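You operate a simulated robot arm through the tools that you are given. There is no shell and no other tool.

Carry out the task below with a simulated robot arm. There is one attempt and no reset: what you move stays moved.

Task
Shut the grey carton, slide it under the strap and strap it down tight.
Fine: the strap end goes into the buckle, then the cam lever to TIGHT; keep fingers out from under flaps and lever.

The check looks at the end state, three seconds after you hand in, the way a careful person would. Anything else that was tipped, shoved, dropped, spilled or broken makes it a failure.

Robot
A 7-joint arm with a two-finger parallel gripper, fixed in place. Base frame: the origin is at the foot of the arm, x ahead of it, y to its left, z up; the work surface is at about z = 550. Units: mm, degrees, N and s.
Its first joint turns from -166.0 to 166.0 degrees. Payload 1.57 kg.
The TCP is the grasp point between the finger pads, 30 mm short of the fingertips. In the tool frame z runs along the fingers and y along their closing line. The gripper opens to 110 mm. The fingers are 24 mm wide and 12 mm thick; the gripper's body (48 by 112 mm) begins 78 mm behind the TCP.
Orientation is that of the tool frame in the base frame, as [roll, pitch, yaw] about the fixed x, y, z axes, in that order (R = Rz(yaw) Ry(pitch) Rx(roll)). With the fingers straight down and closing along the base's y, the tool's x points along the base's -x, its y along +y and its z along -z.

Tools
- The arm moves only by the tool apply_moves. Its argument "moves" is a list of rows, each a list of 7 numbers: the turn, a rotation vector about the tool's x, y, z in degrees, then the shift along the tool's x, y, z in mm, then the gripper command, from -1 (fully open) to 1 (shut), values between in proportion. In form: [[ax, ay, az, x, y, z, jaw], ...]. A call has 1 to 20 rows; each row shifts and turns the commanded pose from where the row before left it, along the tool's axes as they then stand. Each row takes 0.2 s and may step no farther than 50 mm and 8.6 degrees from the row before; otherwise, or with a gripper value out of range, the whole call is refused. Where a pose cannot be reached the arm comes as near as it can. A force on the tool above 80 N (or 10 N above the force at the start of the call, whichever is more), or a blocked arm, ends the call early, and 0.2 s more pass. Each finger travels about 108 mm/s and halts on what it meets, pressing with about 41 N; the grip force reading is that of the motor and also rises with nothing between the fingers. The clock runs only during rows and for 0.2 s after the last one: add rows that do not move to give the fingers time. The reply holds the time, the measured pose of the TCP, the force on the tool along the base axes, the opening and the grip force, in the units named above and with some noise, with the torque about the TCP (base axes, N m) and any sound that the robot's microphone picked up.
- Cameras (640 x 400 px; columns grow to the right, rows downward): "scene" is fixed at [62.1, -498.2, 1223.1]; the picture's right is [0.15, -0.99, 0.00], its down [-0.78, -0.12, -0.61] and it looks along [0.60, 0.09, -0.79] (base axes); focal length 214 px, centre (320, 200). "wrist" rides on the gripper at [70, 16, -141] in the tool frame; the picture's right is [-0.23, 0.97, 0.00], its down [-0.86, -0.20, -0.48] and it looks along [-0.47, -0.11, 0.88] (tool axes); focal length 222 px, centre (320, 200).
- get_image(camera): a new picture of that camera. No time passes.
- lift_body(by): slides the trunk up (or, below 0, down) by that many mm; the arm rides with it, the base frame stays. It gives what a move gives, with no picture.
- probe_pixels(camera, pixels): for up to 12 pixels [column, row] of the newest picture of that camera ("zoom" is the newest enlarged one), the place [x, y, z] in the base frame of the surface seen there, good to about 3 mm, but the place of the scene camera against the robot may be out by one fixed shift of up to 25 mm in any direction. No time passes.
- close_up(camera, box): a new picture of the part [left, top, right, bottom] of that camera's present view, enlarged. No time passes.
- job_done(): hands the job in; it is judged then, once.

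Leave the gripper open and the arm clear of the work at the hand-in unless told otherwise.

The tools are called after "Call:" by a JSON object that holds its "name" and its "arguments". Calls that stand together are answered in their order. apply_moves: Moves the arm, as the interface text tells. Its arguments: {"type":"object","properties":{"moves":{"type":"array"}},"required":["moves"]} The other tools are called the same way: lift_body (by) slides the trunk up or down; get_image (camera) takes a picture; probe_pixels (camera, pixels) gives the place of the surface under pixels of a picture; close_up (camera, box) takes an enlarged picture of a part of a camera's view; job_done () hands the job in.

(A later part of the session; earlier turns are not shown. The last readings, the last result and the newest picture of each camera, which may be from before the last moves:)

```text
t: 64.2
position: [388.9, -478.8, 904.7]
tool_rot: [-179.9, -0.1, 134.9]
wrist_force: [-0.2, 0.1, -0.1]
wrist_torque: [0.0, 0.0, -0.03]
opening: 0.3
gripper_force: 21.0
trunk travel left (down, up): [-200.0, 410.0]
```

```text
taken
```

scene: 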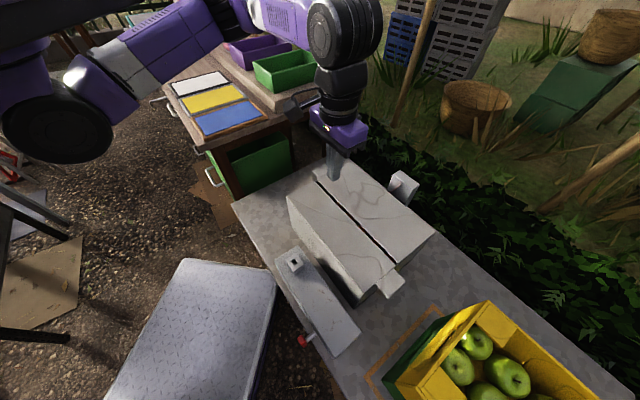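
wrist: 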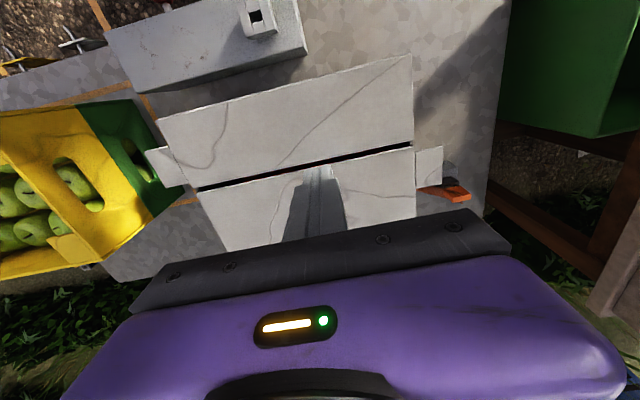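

Call:
{"name": "probe_pixels", "arguments": {"camera": "wrist", "pixels": [[408, 60], [409, 138], [412, 150], [414, 215], [160, 118], [196, 184], [202, 196], [226, 247], [440, 150], [440, 180], [150, 155], [183, 183]]}}

Call:
{"name": "close_up", "arguments": {"camera": "wrist", "box": [330, 30, 490, 230]}}

Call:
{"name": "probe_pixels", "arguments": {"camera": "scene", "pixels": [[290, 197], [312, 182], [432, 238], [402, 180], [396, 262], [362, 303], [388, 292], [402, 280], [296, 258], [316, 165], [330, 178], [340, 172]]}}

```text
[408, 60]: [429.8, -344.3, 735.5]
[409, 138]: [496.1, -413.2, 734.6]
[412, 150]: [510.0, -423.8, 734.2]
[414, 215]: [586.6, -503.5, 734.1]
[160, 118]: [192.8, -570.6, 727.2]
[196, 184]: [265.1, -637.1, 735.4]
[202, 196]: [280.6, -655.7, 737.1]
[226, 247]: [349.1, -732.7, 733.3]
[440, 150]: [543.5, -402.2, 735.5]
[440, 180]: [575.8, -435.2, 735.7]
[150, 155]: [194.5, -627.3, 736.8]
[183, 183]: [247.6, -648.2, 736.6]
```

```text
2.00 times, centred on (410, 130) of wrist
```

zoom: 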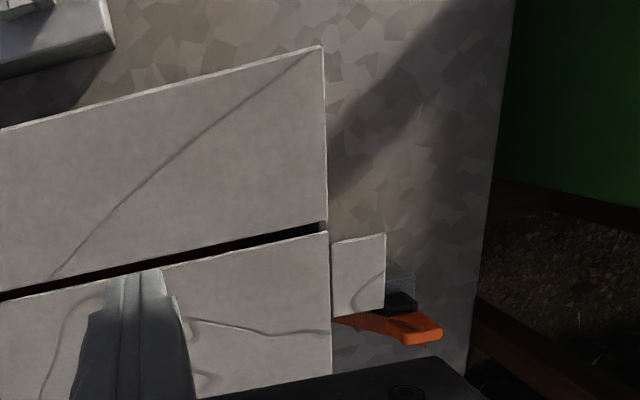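

```text
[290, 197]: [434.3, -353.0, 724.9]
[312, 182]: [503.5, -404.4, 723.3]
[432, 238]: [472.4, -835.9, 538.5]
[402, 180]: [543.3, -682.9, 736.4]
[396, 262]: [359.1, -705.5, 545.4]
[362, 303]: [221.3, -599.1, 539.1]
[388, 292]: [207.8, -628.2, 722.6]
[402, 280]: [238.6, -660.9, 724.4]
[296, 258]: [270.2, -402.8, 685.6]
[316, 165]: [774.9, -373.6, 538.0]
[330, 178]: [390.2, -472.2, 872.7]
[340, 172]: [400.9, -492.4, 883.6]
```

The carton now spans u≈−268 to 61, squared up against the stop rail (face at about 63), with both flaps at z≈735. The slide is done and the strap line u≈−111 crosses near its middle.

Next is the strap end. I'll move over toward the tab stand with the gripper open for a close look.

Call:
{"name": "apply_moves", "arguments": {"moves": [[0, 0, 0, -15.2, 42.3, 0, -1], [0, 0, 0, -15.2, 42.3, 0, -1], [0, 0, 0, -15.2, 42.3, 0, -1], [0, 0, 0, -15.2, 42.3, 0, -1], [0, 0, 0, -15.2, 42.3, 0, -1], [0, 0, 0, -15.2, 42.3, 0, -1], [0, 0, 0, 0, 0, 31.7, -1], [0, 0, 0, 0, 0, 31.7, -1], [0, 0, 0, 0, 0, 31.7, -1], [0, 0, 0, 0, 0, 0, -1]]}}

Call:
{"name": "get_image", "arguments": {"camera": "wrist"}}

Call:
{"name": "close_up", "arguments": {"camera": "wrist", "box": [240, 120, 400, 220]}}

```text
t: 66.4
position: [633.1, -363.1, 810.1]
tool_rot: [-179.9, -0.1, 135.0]
wrist_force: [-0.6, 0.8, 0.1]
wrist_torque: [0.0, -0.04, -0.03]
opening: 110.0
gripper_force: 0.1
trunk travel left (down, up): [-200.0, 410.0]
```

```text
taken
```

wrist: 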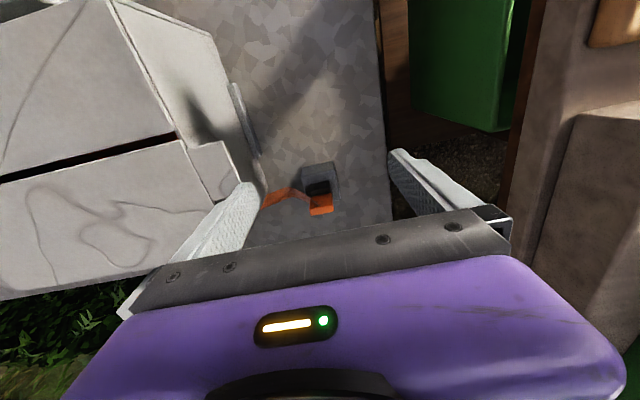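

```text
4.00 times, centred on (320, 170) of wrist
```

zoom: 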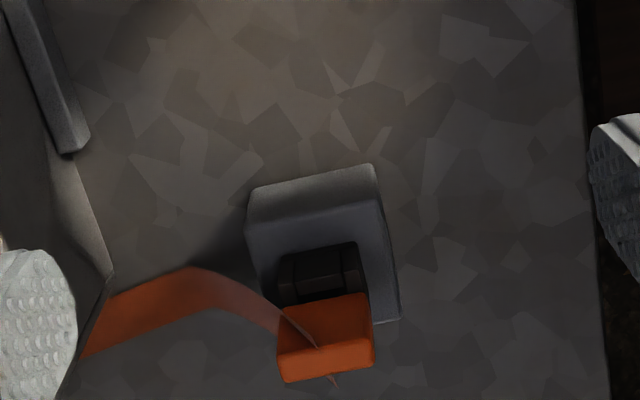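

The orange tab stands out of the dark holder: we see its −v side face, then its top face lower in the picture. I'll probe its corners.

Call:
{"name": "probe_pixels", "arguments": {"camera": "zoom", "pixels": [[282, 352], [370, 342], [288, 380], [373, 365], [330, 362], [325, 315], [290, 312], [365, 298], [300, 270], [350, 270], [260, 225], [375, 205]]}}

Call:
{"name": "close_up", "arguments": {"camera": "wrist", "box": [290, 155, 354, 220]}}

```text
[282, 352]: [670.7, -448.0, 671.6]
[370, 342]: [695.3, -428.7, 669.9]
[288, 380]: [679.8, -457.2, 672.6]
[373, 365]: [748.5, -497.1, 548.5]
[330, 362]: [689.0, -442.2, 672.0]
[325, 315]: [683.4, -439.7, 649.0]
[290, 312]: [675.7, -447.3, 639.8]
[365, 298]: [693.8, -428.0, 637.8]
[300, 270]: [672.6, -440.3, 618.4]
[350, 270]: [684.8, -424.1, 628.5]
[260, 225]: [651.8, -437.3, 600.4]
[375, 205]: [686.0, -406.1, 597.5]
```

```text
6.15 times, centred on (322, 188) of wrist
```

zoom: 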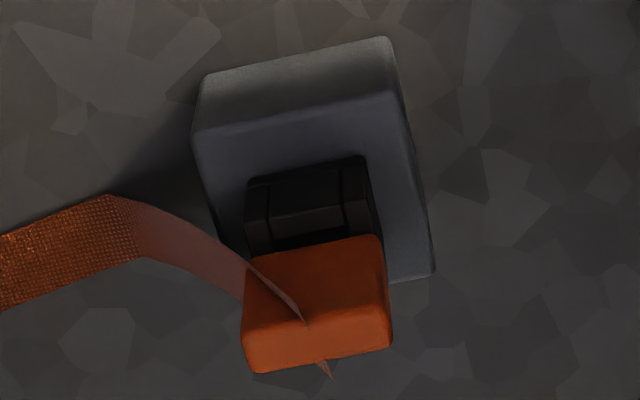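

The tab head measures about u 157–189, v 791–806, z 626–672, with the strap joining from the −u side. Yaw 135, fingers closing along u across the 31 mm width, suits the wrist at both the stand and the buckle. I'll probe the strap's height where it meets the head so the fingers stay above it.

Call:
{"name": "probe_pixels", "arguments": {"camera": "zoom", "pixels": [[238, 265], [235, 280], [215, 255], [170, 230], [130, 215], [280, 290], [255, 262], [245, 350], [250, 290], [380, 250], [385, 320], [320, 350]]}}

Call:
{"name": "probe_pixels", "arguments": {"camera": "scene", "pixels": [[331, 160], [328, 168], [336, 175], [330, 158], [326, 176], [340, 172]]}}

Call:
{"name": "get_image", "arguments": {"camera": "scene"}}

Call:
{"name": "close_up", "arguments": {"camera": "scene", "box": [300, 140, 364, 180]}}

```text
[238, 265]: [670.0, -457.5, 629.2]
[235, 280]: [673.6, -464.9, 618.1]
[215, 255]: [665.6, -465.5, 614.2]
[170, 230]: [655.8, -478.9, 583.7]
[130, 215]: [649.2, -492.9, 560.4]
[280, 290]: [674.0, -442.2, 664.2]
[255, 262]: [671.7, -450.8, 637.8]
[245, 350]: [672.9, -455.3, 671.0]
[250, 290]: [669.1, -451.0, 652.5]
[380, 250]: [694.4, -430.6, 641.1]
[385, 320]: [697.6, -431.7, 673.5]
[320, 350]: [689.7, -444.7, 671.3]
```

```text
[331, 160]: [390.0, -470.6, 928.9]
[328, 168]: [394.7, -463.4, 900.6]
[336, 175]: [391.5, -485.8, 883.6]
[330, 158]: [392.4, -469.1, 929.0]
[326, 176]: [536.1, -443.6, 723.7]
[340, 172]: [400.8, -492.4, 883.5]
```

```text
taken
```

scene: 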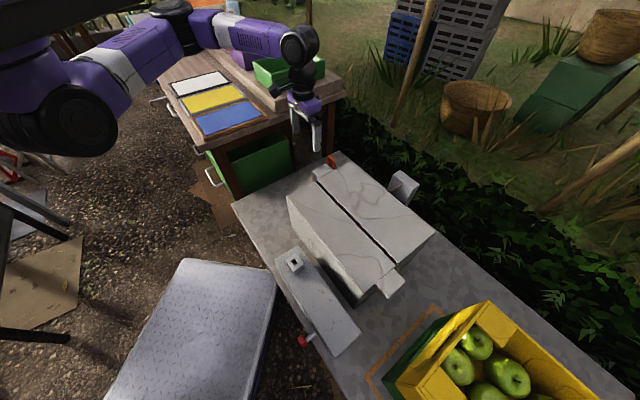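

```text
10.00 times, centred on (332, 160) of scene
```

zoom: 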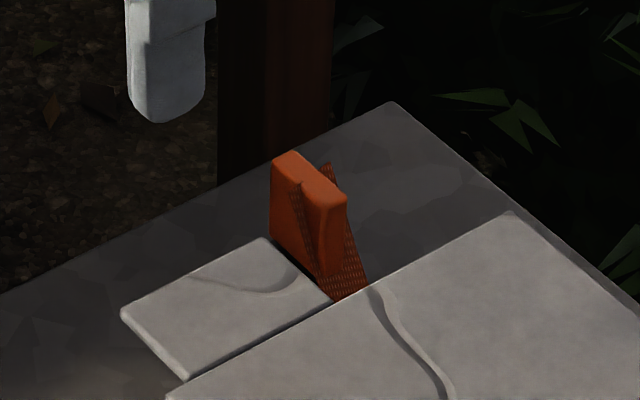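

The strap joins near the head's centre and drops away on the −u side below about z=645 there. Gripping the top 20 mm or so, with tips at z≈650, keeps the fingers above it. I'll set about 70 mm opening and move over the tab at u=173, v=799, TCP z≈725, so the tips stay above the head.

Call:
{"name": "apply_moves", "arguments": {"moves": [[0, 0, 0, -31.4, -6, 0, -0.27], [0, 0, 0, -31.4, -6, 0, -0.27], [0, 0, 0, -31.4, -6, 0, -0.27], [0, 0, 0, 0, 0, 28, -0.27], [0, 0, 0, 0, 0, 28, -0.27], [0, 0, 0, 0, 0, 28, -0.27], [0, 0, 0, 0, 0, 0, -0.27]]}}

Call:
{"name": "get_image", "arguments": {"camera": "wrist"}}

Call:
{"name": "close_up", "arguments": {"camera": "wrist", "box": [240, 120, 400, 240]}}

Call:
{"name": "get_image", "arguments": {"camera": "scene"}}

Call:
{"name": "close_up", "arguments": {"camera": "scene", "box": [290, 110, 386, 190]}}

```text
t: 68.0
position: [686.3, -444.9, 723.8]
tool_rot: [-179.9, -0.1, 134.9]
wrist_force: [-0.4, 0.0, -0.2]
wrist_torque: [0.0, -0.02, 0.04]
opening: 69.7
gripper_force: 0.1
trunk travel left (down, up): [-200.0, 410.0]
```

```text
taken
```

wrist: 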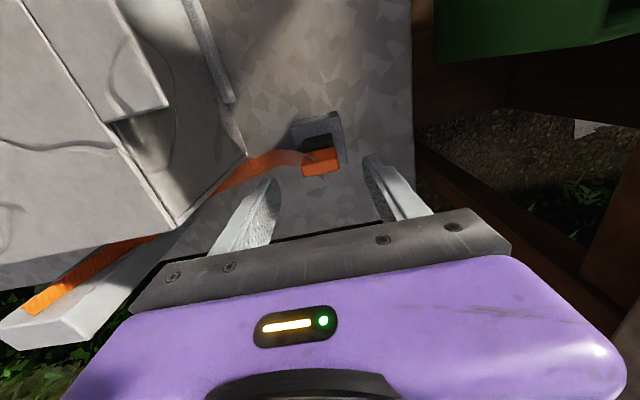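

```text
3.33 times, centred on (320, 180) of wrist
```

zoom: 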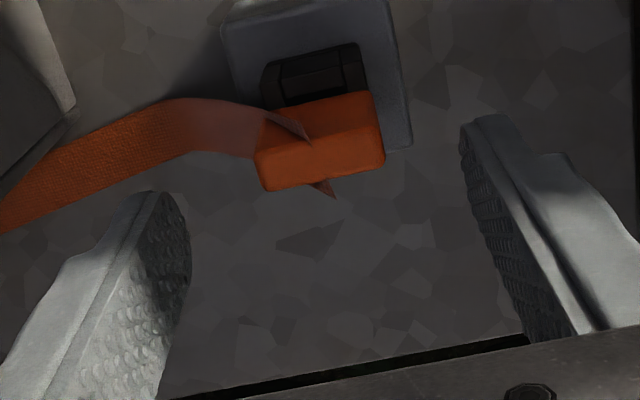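

```text
taken
```

scene: 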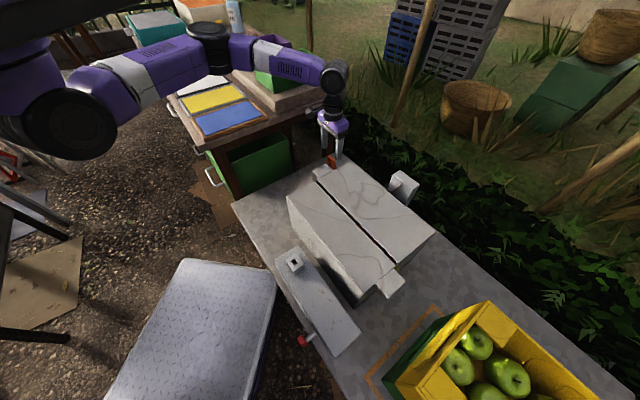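

```text
5.00 times, centred on (338, 150) of scene
```

zoom: 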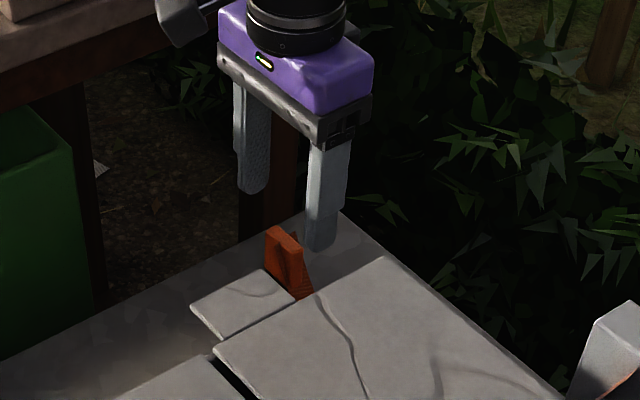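

Projecting the tab's top centre into this view gives about (320,168), and I see it at (320,169), so the alignment is within about 1 mm. I'll descend 44 mm to TCP z≈680, with fingertips near 650 either side of the head.

Call:
{"name": "apply_moves", "arguments": {"moves": [[0, 0, 0, 0, 0, 15, -0.27], [0, 0, 0, 0, 0, 15, -0.27], [0, 0, 0, 0, 0, 14, -0.27], [0, 0, 0, 0, 0, 0, -0.27]]}}

Call:
{"name": "get_image", "arguments": {"camera": "wrist"}}

Call:
{"name": "close_up", "arguments": {"camera": "wrist", "box": [240, 100, 400, 220]}}

Call:
{"name": "close_up", "arguments": {"camera": "scene", "box": [300, 120, 364, 180]}}

```text
t: 69.0
position: [688.2, -443.4, 679.1]
tool_rot: [-179.9, 0.0, 135.0]
wrist_force: [1.1, 1.0, 0.0]
wrist_torque: [-0.01, 0.02, -0.01]
opening: 69.7
gripper_force: 0.0
trunk travel left (down, up): [-200.0, 410.0]
```

```text
taken
```

wrist: 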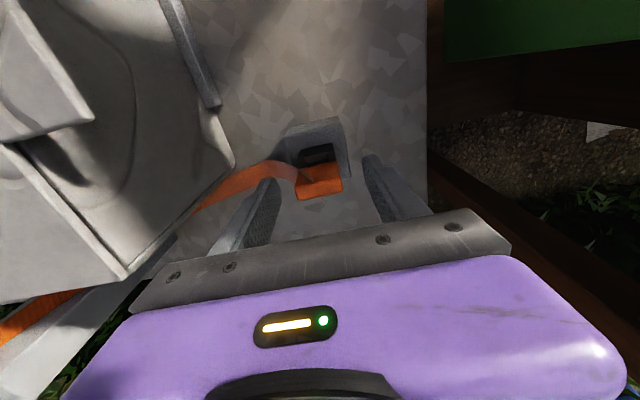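

```text
3.33 times, centred on (320, 160) of wrist
```

zoom: 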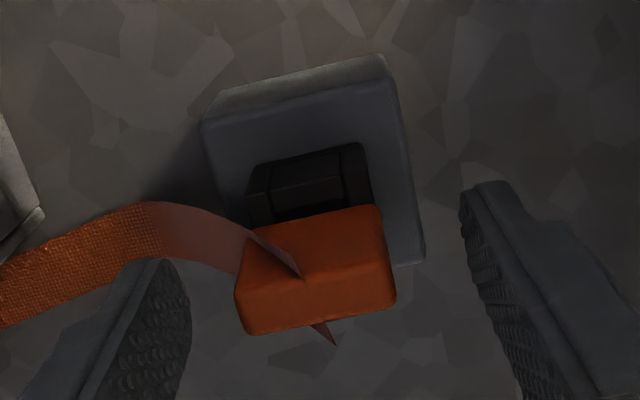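

```text
6.67 times, centred on (332, 150) of scene
```

zoom: 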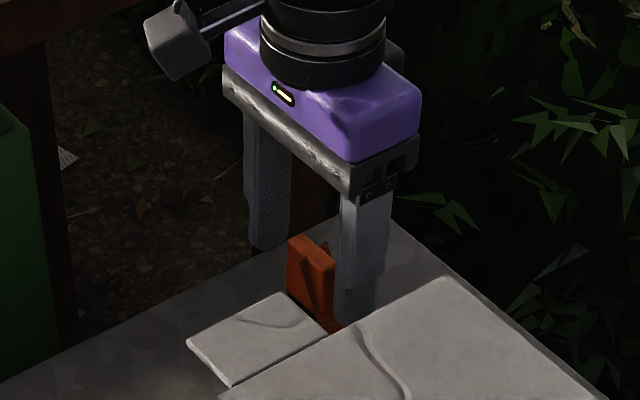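

The head sits centred between the fingers and the strap passes below the left fingertip. I'll close the gripper on it.

Call:
{"name": "apply_moves", "arguments": {"moves": [[0, 0, 0, 0, 0, 0, 1], [0, 0, 0, 0, 0, 0, 1], [0, 0, 0, 0, 0, 0, 1], [0, 0, 0, 0, 0, 0, 1]]}}

Call:
{"name": "close_up", "arguments": {"camera": "wrist", "box": [240, 100, 400, 220]}}

```text
t: 70.0
position: [686.7, -444.7, 678.8]
tool_rot: [-179.9, -0.1, 135.0]
wrist_force: [0.5, -0.4, 0.9]
wrist_torque: [-0.01, -0.05, -0.01]
opening: 34.5
gripper_force: 41.3
trunk travel left (down, up): [-200.0, 410.0]
```

```text
3.33 times, centred on (320, 160) of wrist
```

zoom: 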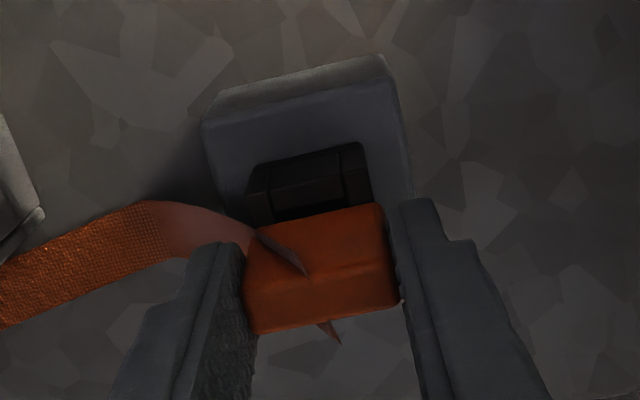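

Gripped: opening 34.5 mm at 41 N. I'll lift straight up in small steps so the tab slides out of its holder, watching the force.

Call:
{"name": "apply_moves", "arguments": {"moves": [[0, 0, 0, 0, 0, -8, 1], [0, 0, 0, 0, 0, -8, 1], [0, 0, 0, 0, 0, -8, 1], [0, 0, 0, 0, 0, -8, 1], [0, 0, 0, 0, 0, -8, 1], [0, 0, 0, 0, 0, -8, 1], [0, 0, 0, 0, 0, -8, 1], [0, 0, 0, 0, 0, -8, 1], [0, 0, 0, 0, 0, 0, 1]]}}

Call:
{"name": "get_image", "arguments": {"camera": "wrist"}}

Call:
{"name": "close_up", "arguments": {"camera": "wrist", "box": [240, 100, 400, 220]}}

Call:
{"name": "close_up", "arguments": {"camera": "scene", "box": [290, 100, 386, 180]}}

```text
t: 72.0
position: [686.0, -445.2, 743.0]
tool_rot: [-179.9, -0.1, 135.1]
wrist_force: [0.1, -0.1, -0.3]
wrist_torque: [-0.01, 0.02, 0.04]
opening: 34.7
gripper_force: 41.6
trunk travel left (down, up): [-200.0, 410.0]
```

```text
taken
```

wrist: 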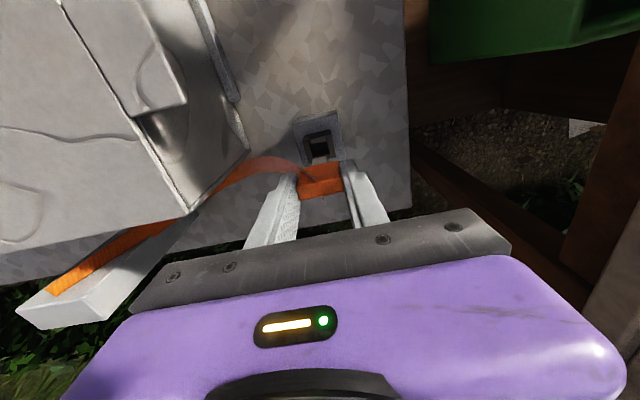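

```text
3.33 times, centred on (320, 160) of wrist
```

zoom: 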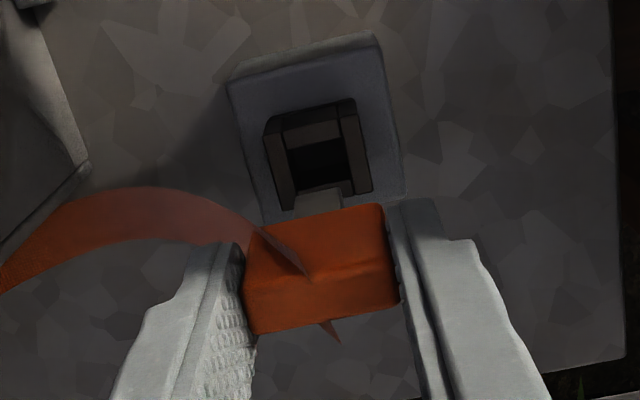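

```text
5.00 times, centred on (338, 140) of scene
```

zoom: 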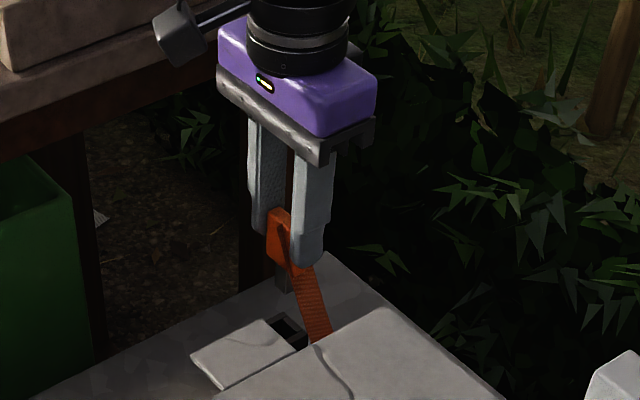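

The tab is out, with a short grey metal tongue under the orange head; the holder's empty slot is visible at (322,150). I'll raise to z≈865 so the tongue clears the carton.

Call:
{"name": "apply_moves", "arguments": {"moves": [[0, 0, 0, 0, 0, -20, 1], [0, 0, 0, 0, 0, -20, 1], [0, 0, 0, 0, 0, -20, 1], [0, 0, 0, 0, 0, -20, 1], [0, 0, 0, 0, 0, -20, 1], [0, 0, 0, 0, 0, -20, 1], [0, 0, 0, 0, 0, 0, 1]]}}

Call:
{"name": "get_image", "arguments": {"camera": "wrist"}}

Call:
{"name": "close_up", "arguments": {"camera": "scene", "box": [290, 70, 418, 200]}}

```text
t: 73.6
position: [686.5, -444.0, 864.8]
tool_rot: [-179.9, -0.1, 135.0]
wrist_force: [0.4, 0.3, -0.9]
wrist_torque: [0.0, 0.03, -0.03]
opening: 34.7
gripper_force: 41.3
trunk travel left (down, up): [-200.0, 410.0]
```

```text
taken
```

wrist: 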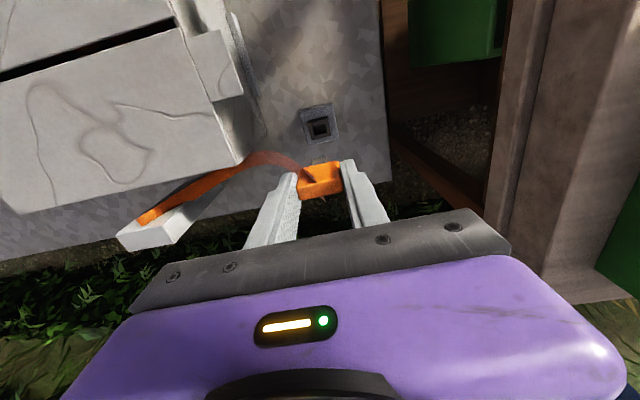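

```text
3.08 times, centred on (354, 135) of scene
```

zoom: 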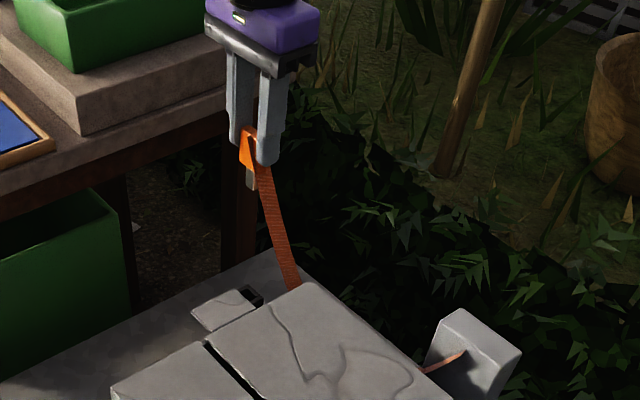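

The strap hangs freely from the tab to the anchor post. Tab length below the TCP is about 80 mm, so its bottom is at about z=785, clear of the carton lid at 737. Now I'll carry it along −u on the far side to u≈−111, in line with the anchor and buckle.

Call:
{"name": "apply_moves", "arguments": {"moves": [[0, 0, 0, 0, -28.2, 0, 1], [0, 0, 0, 0, -28.2, 0, 1], [0, 0, 0, 0, -28.2, 0, 1], [0, 0, 0, 0, -28.2, 0, 1], [0, 0, 0, 0, -28.2, 0, 1], [0, 0, 0, 0, -28.2, 0, 1], [0, 0, 0, 0, -28.2, 0, 1], [0, 0, 0, 0, -28.2, 0, 1], [0, 0, 0, 0, -28.2, 0, 1], [0, 0, 0, 0, -28.2, 0, 1], [0, 0, 0, 0, 0, 0, 1]]}}

Call:
{"name": "get_image", "arguments": {"camera": "wrist"}}

Call:
{"name": "get_image", "arguments": {"camera": "scene"}}

```text
t: 76.0
position: [485.7, -644.0, 864.8]
tool_rot: [-179.9, -0.1, 134.9]
wrist_force: [-0.4, -0.7, -0.6]
wrist_torque: [0.01, -0.03, 0.0]
opening: 35.0
gripper_force: 41.1
trunk travel left (down, up): [-200.0, 410.0]
```

```text
taken
```

wrist: 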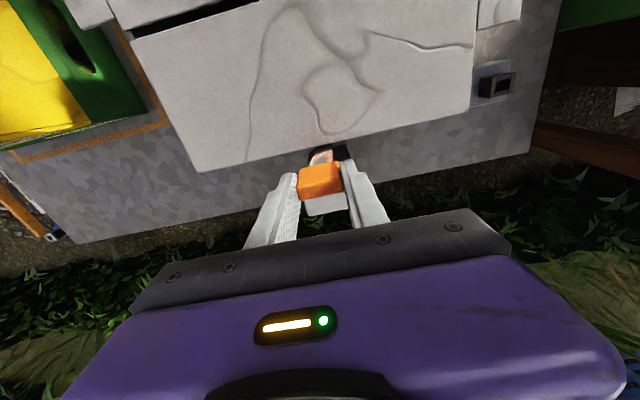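

```text
taken
```

scene: 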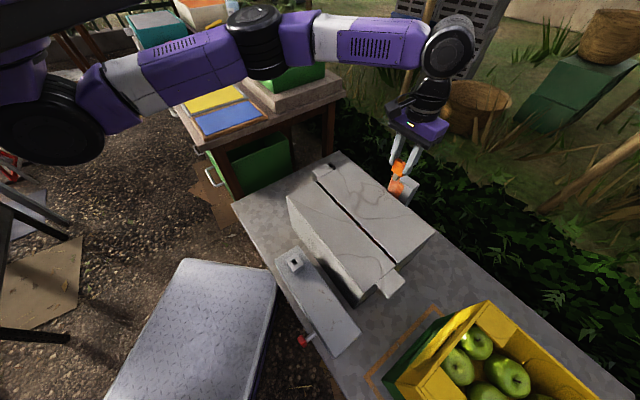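

The tab is now above the far wall, near the anchor post. I'll check the strap close up before carrying it across the lid.

Call:
{"name": "close_up", "arguments": {"camera": "scene", "box": [350, 120, 446, 220]}}

Call:
{"name": "close_up", "arguments": {"camera": "wrist", "box": [260, 120, 388, 220]}}

```text
4.00 times, centred on (398, 170) of scene
```

zoom: 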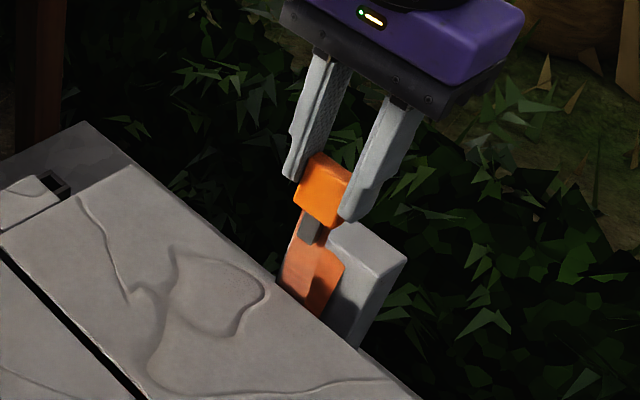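

```text
4.00 times, centred on (324, 170) of wrist
```

zoom: 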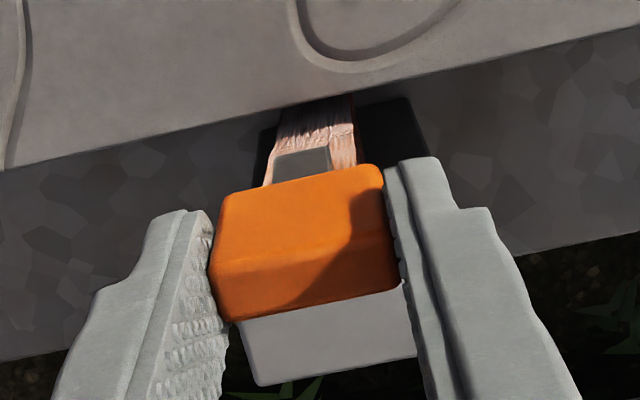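

The strap is clean from anchor to tab, and the tongue (about 12 mm wide) points straight down. I'll carry it over the lid to v≈600 at the same height.

Call:
{"name": "apply_moves", "arguments": {"moves": [[0, 0, 0, 25, 0, 0, 1], [0, 0, 0, 25, 0, 0, 1], [0, 0, 0, 25, 0, 0, 1], [0, 0, 0, 25, 0, 0, 1], [0, 0, 0, 25, 0, 0, 1], [0, 0, 0, 25, 0, 0, 1], [0, 0, 0, 25, 0, 0, 1], [0, 0, 0, 25, 0, 0, 1], [0, 0, 0, 0, 0, 0, 1]]}}

Call:
{"name": "get_image", "arguments": {"camera": "wrist"}}

Call:
{"name": "get_image", "arguments": {"camera": "scene"}}

```text
t: 78.0
position: [346.8, -501.8, 864.9]
tool_rot: [-179.8, -0.1, 135.0]
wrist_force: [0.1, -0.1, -1.8]
wrist_torque: [0.02, 0.0, -0.01]
opening: 34.6
gripper_force: 40.8
trunk travel left (down, up): [-200.0, 410.0]
```

```text
taken
```

wrist: 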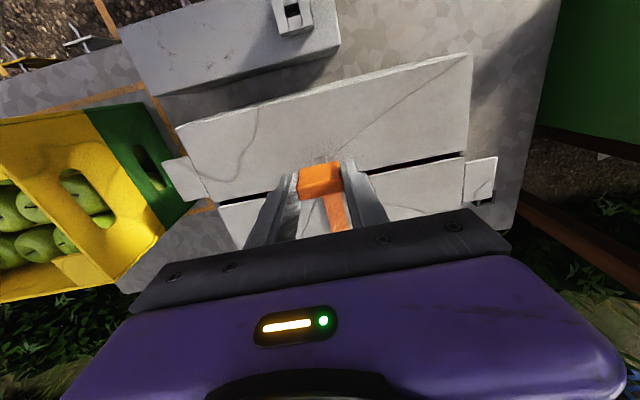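

```text
taken
```

scene: 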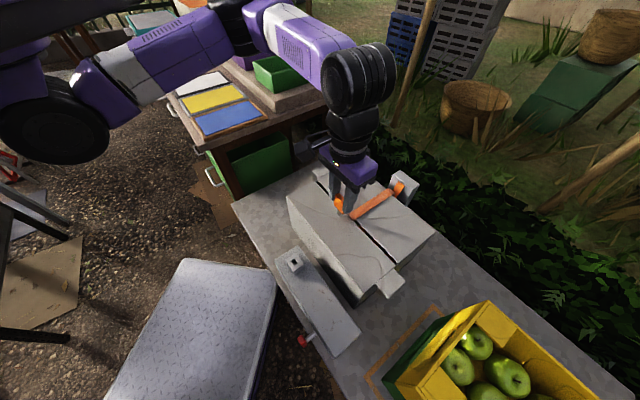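

The strap trails neatly over the lid. The buckle shows at (292,15) in the wrist view, so I'll measure it from here.

Call:
{"name": "close_up", "arguments": {"camera": "wrist", "box": [260, 0, 340, 50]}}

Call:
{"name": "probe_pixels", "arguments": {"camera": "zoom", "pixels": [[270, 90], [190, 50], [240, 45], [290, 40], [360, 20], [260, 80], [220, 160], [290, 130], [260, 200], [220, 250], [395, 215], [280, 260]]}}

```text
8.00 times, centred on (300, 25) of wrist
```

zoom: 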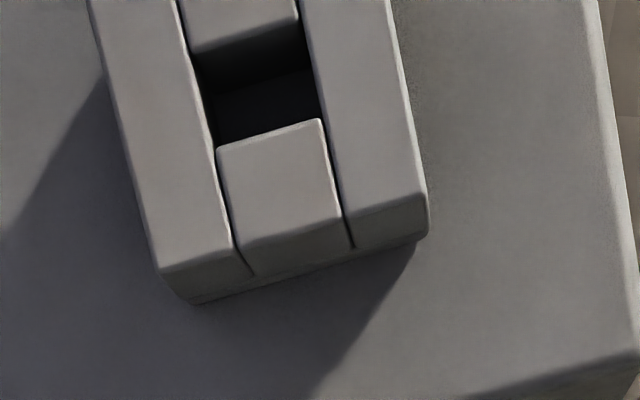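

```text
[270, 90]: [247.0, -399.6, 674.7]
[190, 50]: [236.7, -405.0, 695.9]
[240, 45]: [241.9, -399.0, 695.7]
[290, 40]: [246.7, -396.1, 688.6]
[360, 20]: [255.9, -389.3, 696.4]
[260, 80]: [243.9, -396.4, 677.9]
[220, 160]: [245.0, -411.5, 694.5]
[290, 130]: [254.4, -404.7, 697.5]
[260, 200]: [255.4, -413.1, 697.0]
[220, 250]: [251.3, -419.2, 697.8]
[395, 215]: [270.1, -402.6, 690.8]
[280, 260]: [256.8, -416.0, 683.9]
```

The buckle's slot works out at about 15 × 10 mm, centred near u=−108.4, v=460.6, with its top at z≈697. It's close in to the arm, so I'll raise the trunk in stages and lower the hand by the same amount each time, keeping the tab at about the same height over the lid. First stage: +90.

Call:
{"name": "lift_body", "arguments": {"by": 90}}

Call:
{"name": "apply_moves", "arguments": {"moves": [[0, 0, 0, 0, 0, 30, 1], [0, 0, 0, 0, 0, 30, 1], [0, 0, 0, 0, 0, 30, 1], [0, 0, 0, 0, 0, 0, 1]]}}

```text
t: 79.2
position: [345.9, -504.2, 954.8]
tool_rot: [-179.9, -0.1, 135.0]
wrist_force: [0.1, 0.2, -0.4]
wrist_torque: [0.01, 0.01, 0.0]
opening: 34.8
gripper_force: 40.9
trunk travel left (down, up): [-290.0, 320.0]
```

```text
t: 80.2
position: [344.7, -505.0, 863.6]
tool_rot: [-179.8, -0.1, 135.1]
wrist_force: [0.4, -1.0, -0.7]
wrist_torque: [-0.04, -0.03, 0.03]
opening: 34.8
gripper_force: 41.0
trunk travel left (down, up): [-290.0, 320.0]
```

The first stage went smoothly and the grip is steady at 41 N. Second stage: +90.

Call:
{"name": "lift_body", "arguments": {"by": 90}}

Call:
{"name": "apply_moves", "arguments": {"moves": [[0, 0, 0, 0, 0, 30, 1], [0, 0, 0, 0, 0, 30, 1], [0, 0, 0, 0, 0, 30, 1], [0, 0, 0, 0, 0, 0, 1]]}}

```text
t: 81.5
position: [346.2, -504.5, 954.8]
tool_rot: [-179.9, -0.1, 135.0]
wrist_force: [0.0, -0.1, 0.1]
wrist_torque: [-0.02, -0.02, 0.01]
opening: 34.9
gripper_force: 41.2
trunk travel left (down, up): [-380.0, 230.0]
```

```text
t: 82.5
position: [344.0, -504.4, 862.8]
tool_rot: [-179.8, -0.1, 134.9]
wrist_force: [0.2, 0.4, -0.6]
wrist_torque: [-0.01, 0.01, -0.01]
opening: 34.5
gripper_force: 40.7
trunk travel left (down, up): [-380.0, 230.0]
```

Trunk is at +180 and everything is steady. Third stage: +90, then the same lowering.

Call:
{"name": "lift_body", "arguments": {"by": 90}}

Call:
{"name": "apply_moves", "arguments": {"moves": [[0, 0, 0, 0, 0, 30, 1], [0, 0, 0, 0, 0, 30, 1], [0, 0, 0, 0, 0, 30, 1], [0, 0, 0, 0, 0, 0, 1]]}}

```text
t: 83.7
position: [343.4, -504.0, 952.8]
tool_rot: [-179.9, -0.2, 135.0]
wrist_force: [0.3, -0.1, -0.6]
wrist_torque: [-0.02, 0.02, 0.01]
opening: 34.4
gripper_force: 41.5
trunk travel left (down, up): [-470.0, 140.0]
```

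```text
t: 84.7
position: [344.6, -506.6, 862.3]
tool_rot: [-179.9, -0.1, 134.9]
wrist_force: [0.0, 0.2, -1.1]
wrist_torque: [0.01, 0.02, 0.01]
opening: 34.8
gripper_force: 40.9
trunk travel left (down, up): [-470.0, 140.0]
```

Trunk is at +270, the tab is still over the lid and the measured u is −114.6. Next I'll move toward the buckle, to v≈460, u≈−108, staying at z≈862.

Call:
{"name": "apply_moves", "arguments": {"moves": [[0, 0, 0, 23.7, 1, 0, 1], [0, 0, 0, 23.7, 1, 0, 1], [0, 0, 0, 23.7, 1, 0, 1], [0, 0, 0, 23.7, 1, 0, 1], [0, 0, 0, 23.7, 1, 0, 1], [0, 0, 0, 23.7, 1, 0, 1], [0, 0, 0, 0, 0, 0, 1]]}}

Call:
{"name": "get_image", "arguments": {"camera": "wrist"}}

Call:
{"name": "close_up", "arguments": {"camera": "wrist", "box": [260, 110, 388, 210]}}

Call:
{"name": "get_image", "arguments": {"camera": "scene"}}

```text
t: 86.3
position: [247.1, -399.4, 862.8]
tool_rot: [-179.9, -0.1, 135.0]
wrist_force: [0.0, 0.5, -1.1]
wrist_torque: [0.0, 0.03, 0.02]
opening: 34.6
gripper_force: 41.2
trunk travel left (down, up): [-470.0, 140.0]
```

```text
taken
```

wrist: 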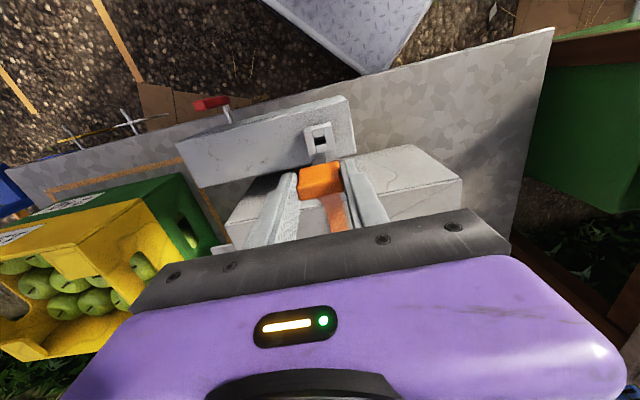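

```text
4.00 times, centred on (324, 160) of wrist
```

zoom: 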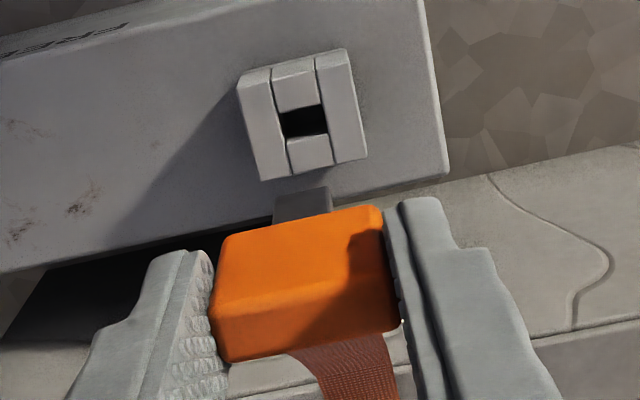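

```text
taken
```

scene: 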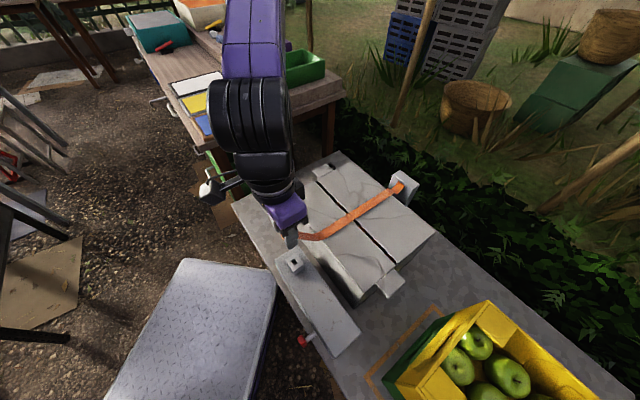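

The reach is fine here, and the buckle slot at (320,140) is just below and ahead of the tongue at (323,157). I'll zoom in on both to work out the offset exactly.

Call:
{"name": "close_up", "arguments": {"camera": "wrist", "box": [300, 120, 348, 150]}}

Call:
{"name": "close_up", "arguments": {"camera": "wrist", "box": [290, 145, 354, 205]}}

```text
13.33 times, centred on (324, 135) of wrist
```

zoom: 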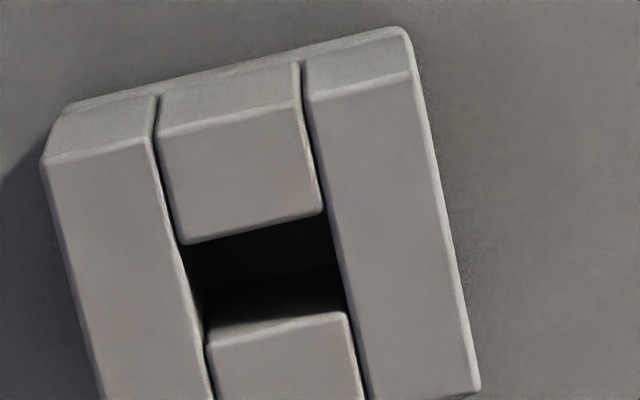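

```text
6.67 times, centred on (322, 175) of wrist
```

zoom: 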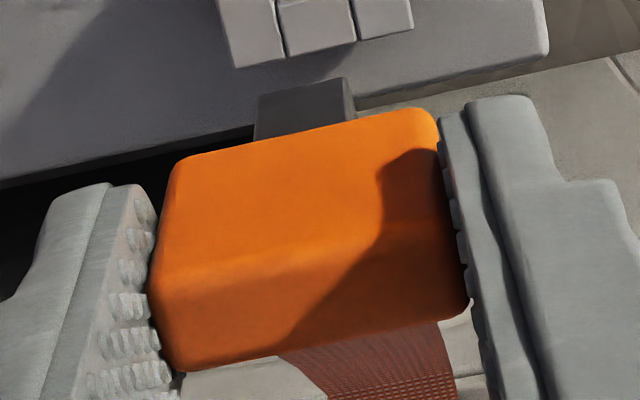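

In tool coordinates, the slot (10.6 × 15.1 mm) is centred at x≈−3.2, y≈−1.0 and the tongue (12.7 mm wide) at x≈−0.2, y≈−0.15. I'll shift by (−3, −0.9) and come down 70 mm to TCP z≈793, leaving the tongue tip about 25 mm above the slot, then check again.

Call:
{"name": "apply_moves", "arguments": {"moves": [[0, 0, 0, -3, -0.9, 0, 1], [0, 0, 0, 0, 0, 20, 1], [0, 0, 0, 0, 0, 20, 1], [0, 0, 0, 0, 0, 15, 1], [0, 0, 0, 0, 0, 15, 1], [0, 0, 0, 0, 0, 0, 1], [0, 0, 0, 0, 0, 0, 1]]}}

Call:
{"name": "get_image", "arguments": {"camera": "wrist"}}

Call:
{"name": "close_up", "arguments": {"camera": "wrist", "box": [288, 130, 352, 170]}}

Call:
{"name": "close_up", "arguments": {"camera": "wrist", "box": [290, 145, 354, 205]}}

```text
t: 87.9
position: [249.1, -402.9, 793.3]
tool_rot: [-179.8, -0.1, 134.9]
wrist_force: [-0.5, -0.2, 0.2]
wrist_torque: [0.0, -0.03, 0.0]
opening: 34.8
gripper_force: 41.3
trunk travel left (down, up): [-470.0, 140.0]
```

```text
taken
```

wrist: 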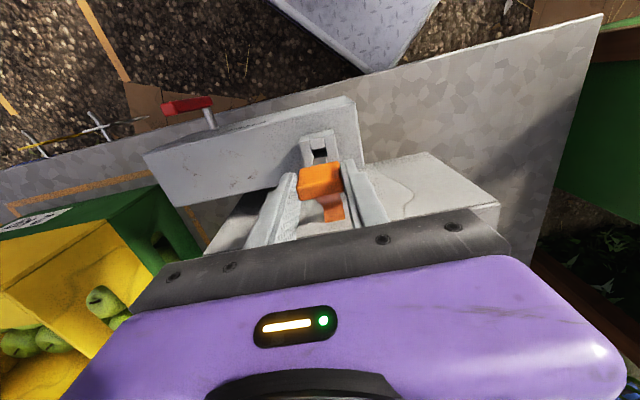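

```text
10.00 times, centred on (320, 150) of wrist
```

zoom: 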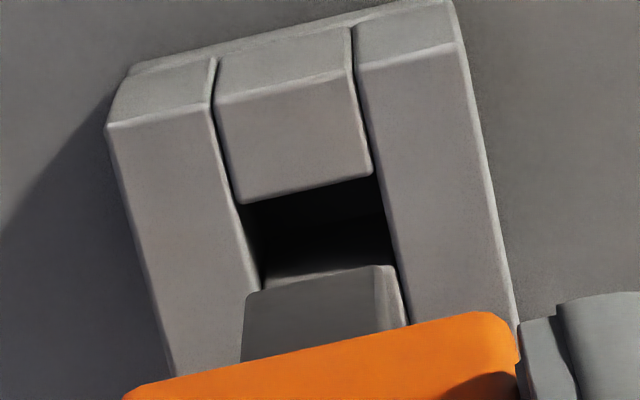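

```text
6.67 times, centred on (322, 175) of wrist
```

zoom: 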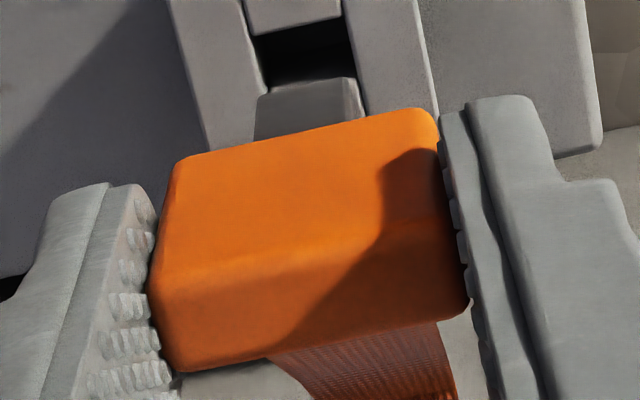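

The slot centre is now at (0.0, −0.35) and the tongue at about (−0.2, −0.15), so they're aligned to under half a millimetre. I'll lower gently to TCP z≈763, where the tongue tip should just enter the slot, and check the force.

Call:
{"name": "apply_moves", "arguments": {"moves": [[0, 0, 0, 0, 0, 8, 1], [0, 0, 0, 0, 0, 8, 1], [0, 0, 0, 0, 0, 6, 1], [0, 0, 0, 0, 0, 4, 1], [0, 0, 0, 0, 0, 4, 1], [0, 0, 0, 0, 0, 0, 1]]}}

Call:
{"name": "close_up", "arguments": {"camera": "wrist", "box": [288, 140, 352, 180]}}

```text
t: 89.3
position: [248.2, -403.7, 764.0]
tool_rot: [-179.9, -0.1, 134.9]
wrist_force: [-2.0, 0.6, 0.5]
wrist_torque: [0.11, 0.07, -0.02]
opening: 34.7
gripper_force: 40.9
trunk travel left (down, up): [-470.0, 140.0]
```

```text
10.00 times, centred on (320, 160) of wrist
```

zoom: 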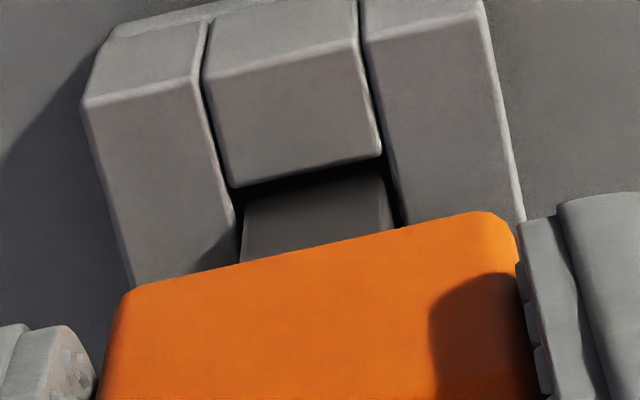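

The tongue tip is in the slot with only 2 N sideways. I'll continue down in small steps until the head seats, expected near TCP z≈749, and listen for a click.

Call:
{"name": "apply_moves", "arguments": {"moves": [[0, 0, 0, 0, 0, 3, 1], [0, 0, 0, 0, 0, 3, 1], [0, 0, 0, 0, 0, 3, 1], [0, 0, 0, 0, 0, 2, 1], [0, 0, 0, 0, 0, 0, 1]]}}

Call:
{"name": "close_up", "arguments": {"camera": "wrist", "box": [288, 140, 352, 180]}}

```text
t: 90.5
position: [247.7, -403.1, 752.4]
tool_rot: [-179.9, -0.1, 135.0]
wrist_force: [0.8, 1.3, -0.6]
wrist_torque: [0.05, 0.05, -0.01]
opening: 34.8
gripper_force: 41.0
trunk travel left (down, up): [-470.0, 140.0]
```

```text
10.00 times, centred on (320, 160) of wrist
```

zoom: 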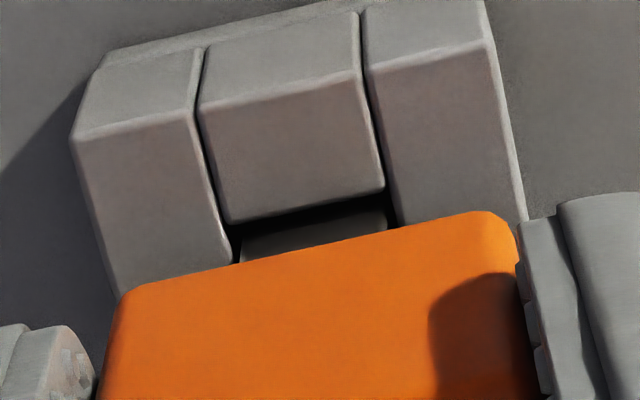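

It's still sliding freely and a little of the tongue still shows above the slot. I'll keep going down in 2 mm steps.

Call:
{"name": "apply_moves", "arguments": {"moves": [[0, 0, 0, 0, 0, 2, 1], [0, 0, 0, 0, 0, 2, 1], [0, 0, 0, 0, 0, 2, 1], [0, 0, 0, 0, 0, 0, 1]]}}

Call:
{"name": "close_up", "arguments": {"camera": "wrist", "box": [288, 140, 352, 180]}}

```text
t: 91.5
position: [247.8, -402.0, 746.0]
tool_rot: [-180.0, -0.1, 135.0]
wrist_force: [0.2, -0.6, -0.3]
wrist_torque: [-0.02, 0.0, -0.01]
opening: 34.8
gripper_force: 41.4
trunk travel left (down, up): [-470.0, 140.0]
```

```text
10.00 times, centred on (320, 160) of wrist
```

zoom: 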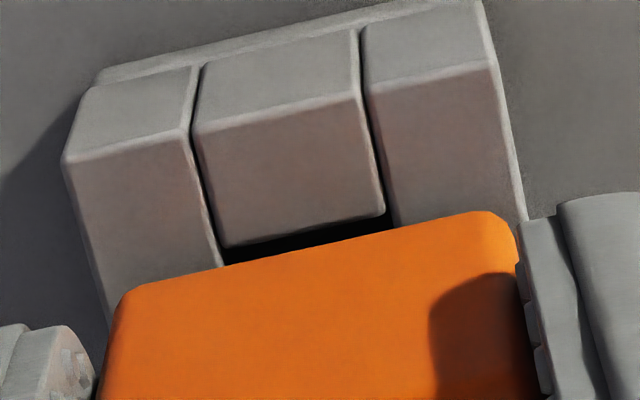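

There's only a thin gap left between the head and the buckle. I'll press on in small steps for contact or a click.

Call:
{"name": "apply_moves", "arguments": {"moves": [[0, 0, 0, 0, 0, 1.5, 1], [0, 0, 0, 0, 0, 1.5, 1], [0, 0, 0, 0, 0, 1.5, 1], [0, 0, 0, 0, 0, 0, 1]]}}

Call:
{"name": "close_up", "arguments": {"camera": "wrist", "box": [288, 140, 352, 180]}}

```text
t: 92.5
position: [248.1, -402.3, 742.2]
tool_rot: [-179.8, 0.0, 135.0]
wrist_force: [1.9, 0.8, 34.2]
wrist_torque: [0.07, -0.09, -0.01]
opening: 34.7
gripper_force: 40.9
trunk travel left (down, up): [-470.0, 140.0]
```

```text
10.00 times, centred on (320, 160) of wrist
```

zoom: 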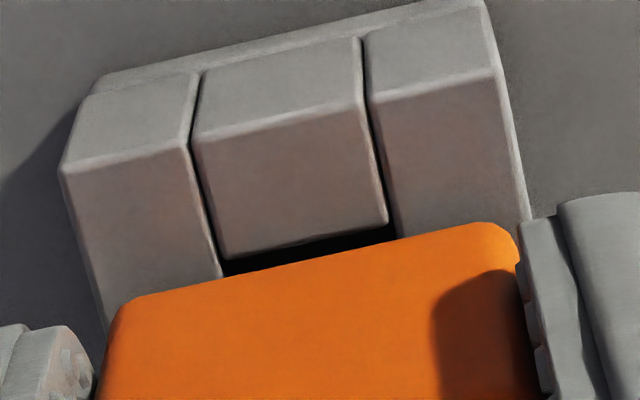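

Contact at 34 N at TCP z=742 with no click reported yet. I'll press slightly harder, staying below the 80 N limit, to see whether it latches.

Call:
{"name": "apply_moves", "arguments": {"moves": [[0, 0, 0, 0, 0, 1, 1], [0, 0, 0, 0, 0, 0, 1], [0, 0, 0, 0, 0, 1, 1], [0, 0, 0, 0, 0, 0, 1]]}}

Call:
{"name": "close_up", "arguments": {"camera": "wrist", "box": [288, 140, 352, 180]}}

Call:
{"name": "close_up", "arguments": {"camera": "scene", "box": [260, 180, 420, 290]}}

```text
t: 93.5
position: [246.9, -402.9, 739.7]
tool_rot: [-179.9, -0.1, 134.9]
wrist_force: [0.1, -2.3, 33.2]
wrist_torque: [-0.14, 0.01, -0.01]
opening: 34.6
gripper_force: 40.7
trunk travel left (down, up): [-470.0, 140.0]
```

```text
10.00 times, centred on (320, 160) of wrist
```

zoom: 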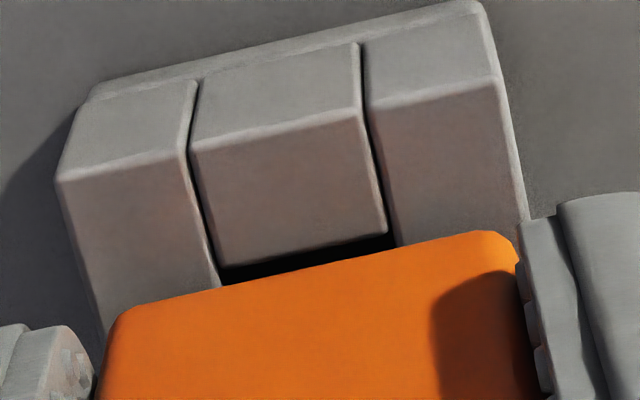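

```text
3.64 times, centred on (340, 235) of scene
```

zoom: 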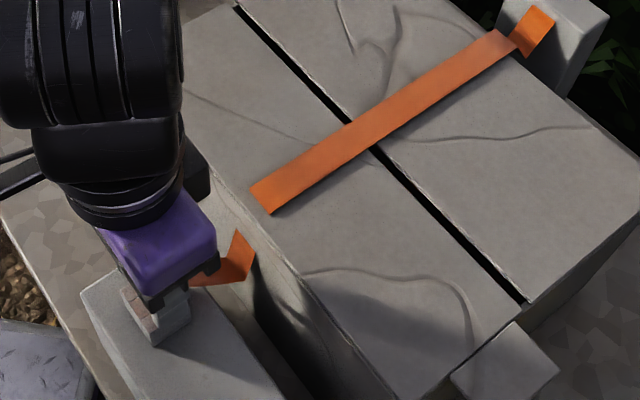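

The force stays at 33 N while the fingers slip slightly along the head, so the tab is against a firm stop. The head top is at z≈736, about 9 mm deeper relative to the base than it sat in the holder. I'll test with a gentle upward tug of a few mm to feel whether it's latched.

Call:
{"name": "apply_moves", "arguments": {"moves": [[0, 0, 0, 0, 0, -1, 1], [0, 0, 0, 0, 0, -1, 1], [0, 0, 0, 0, 0, -1, 1], [0, 0, 0, 0, 0, -1, 1], [0, 0, 0, 0, 0, 0, 1]]}}

Call:
{"name": "close_up", "arguments": {"camera": "wrist", "box": [288, 140, 352, 180]}}

```text
t: 94.7
position: [247.8, -401.2, 742.9]
tool_rot: [-179.9, -0.2, 135.0]
wrist_force: [-3.7, -1.7, -3.0]
wrist_torque: [-0.1, 0.2, 0.02]
opening: 34.9
gripper_force: 41.4
trunk travel left (down, up): [-470.0, 140.0]
```

```text
10.00 times, centred on (320, 160) of wrist
```

zoom: 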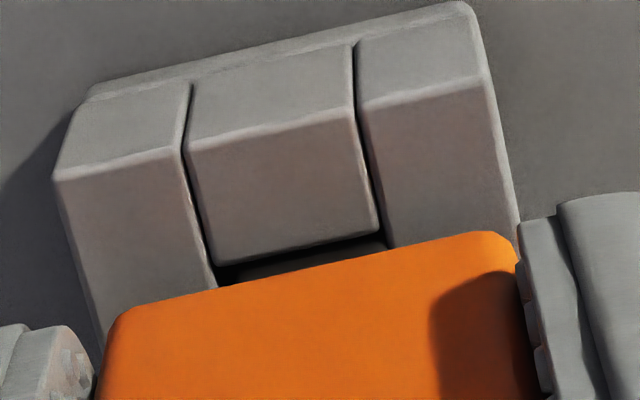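

The tab lifted with the fingers at only about 3 N, so it isn't latched yet. I'll seat it again, release, and then press on top of the head with closed fingers, which can push harder than the grip friction allows.

Call:
{"name": "apply_moves", "arguments": {"moves": [[0, 0, 0, 0, 0, 1.5, 1], [0, 0, 0, 0, 0, 1.5, 1], [0, 0, 0, 0, 0, 1.5, 1], [0, 0, 0, 0, 0, 0, 1], [0, 0, 0, 0, 0, 0, 0.2], [0, 0, 0, 0, 0, 0, -0.1], [0, 0, 0, 0, 0, 0, -0.1], [0, 0, 0, 0, 0, 0, -0.1]]}}

Call:
{"name": "get_image", "arguments": {"camera": "wrist"}}

Call:
{"name": "close_up", "arguments": {"camera": "wrist", "box": [272, 130, 368, 210]}}

```text
t: 96.5
position: [247.5, -401.9, 739.1]
tool_rot: [-179.8, -0.1, 135.0]
wrist_force: [0.2, 0.3, -0.2]
wrist_torque: [0.03, 0.03, 0.01]
opening: 60.7
gripper_force: 0.1
trunk travel left (down, up): [-470.0, 140.0]
```

```text
taken
```

wrist: 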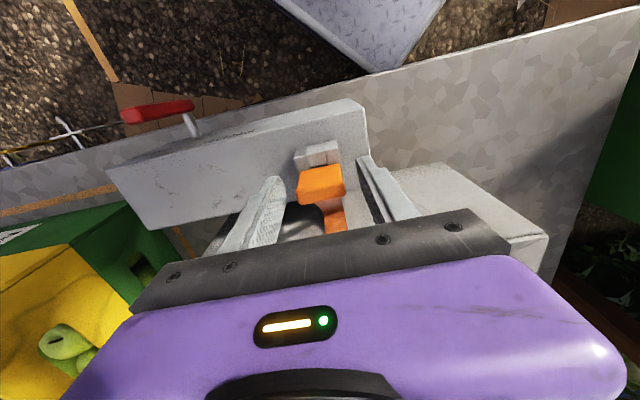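

```text
5.00 times, centred on (320, 170) of wrist
```

zoom: 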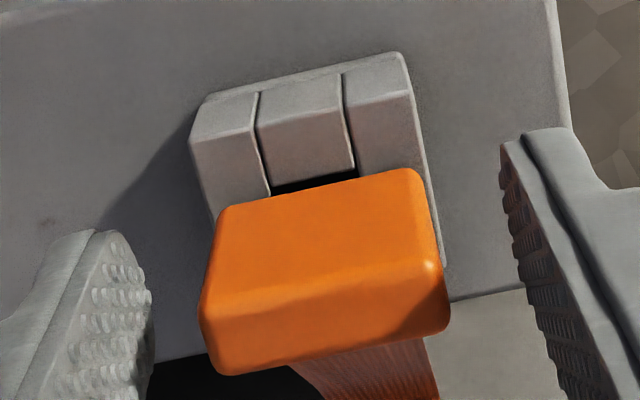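

The tab stays upright in the buckle with the fingers open. I'll probe its height and the buckle's to judge the insertion depth.

Call:
{"name": "probe_pixels", "arguments": {"camera": "wrist", "pixels": [[315, 193], [330, 190], [305, 197], [338, 186], [320, 175], [305, 180], [312, 155], [325, 152], [300, 158], [318, 166], [340, 195], [335, 220]]}}

Call:
{"name": "close_up", "arguments": {"camera": "scene", "box": [270, 220, 350, 280]}}

```text
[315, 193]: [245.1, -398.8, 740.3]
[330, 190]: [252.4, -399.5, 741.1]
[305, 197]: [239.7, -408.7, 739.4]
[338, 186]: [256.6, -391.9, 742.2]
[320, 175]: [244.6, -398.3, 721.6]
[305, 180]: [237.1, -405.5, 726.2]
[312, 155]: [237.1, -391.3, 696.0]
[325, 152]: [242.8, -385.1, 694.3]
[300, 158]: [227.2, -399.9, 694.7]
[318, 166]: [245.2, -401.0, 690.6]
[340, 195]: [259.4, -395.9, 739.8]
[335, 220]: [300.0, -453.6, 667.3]
```

```text
6.67 times, centred on (310, 250) of scene
```

zoom: 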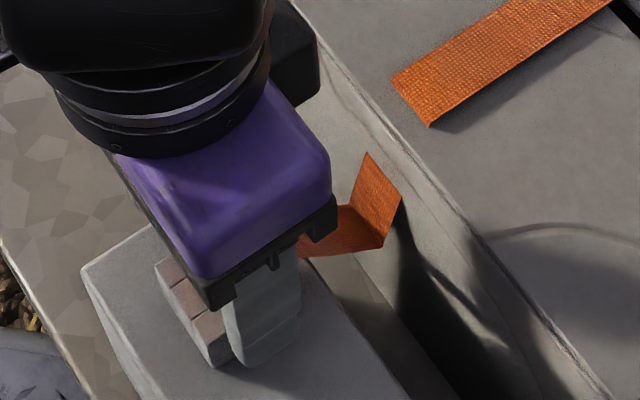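

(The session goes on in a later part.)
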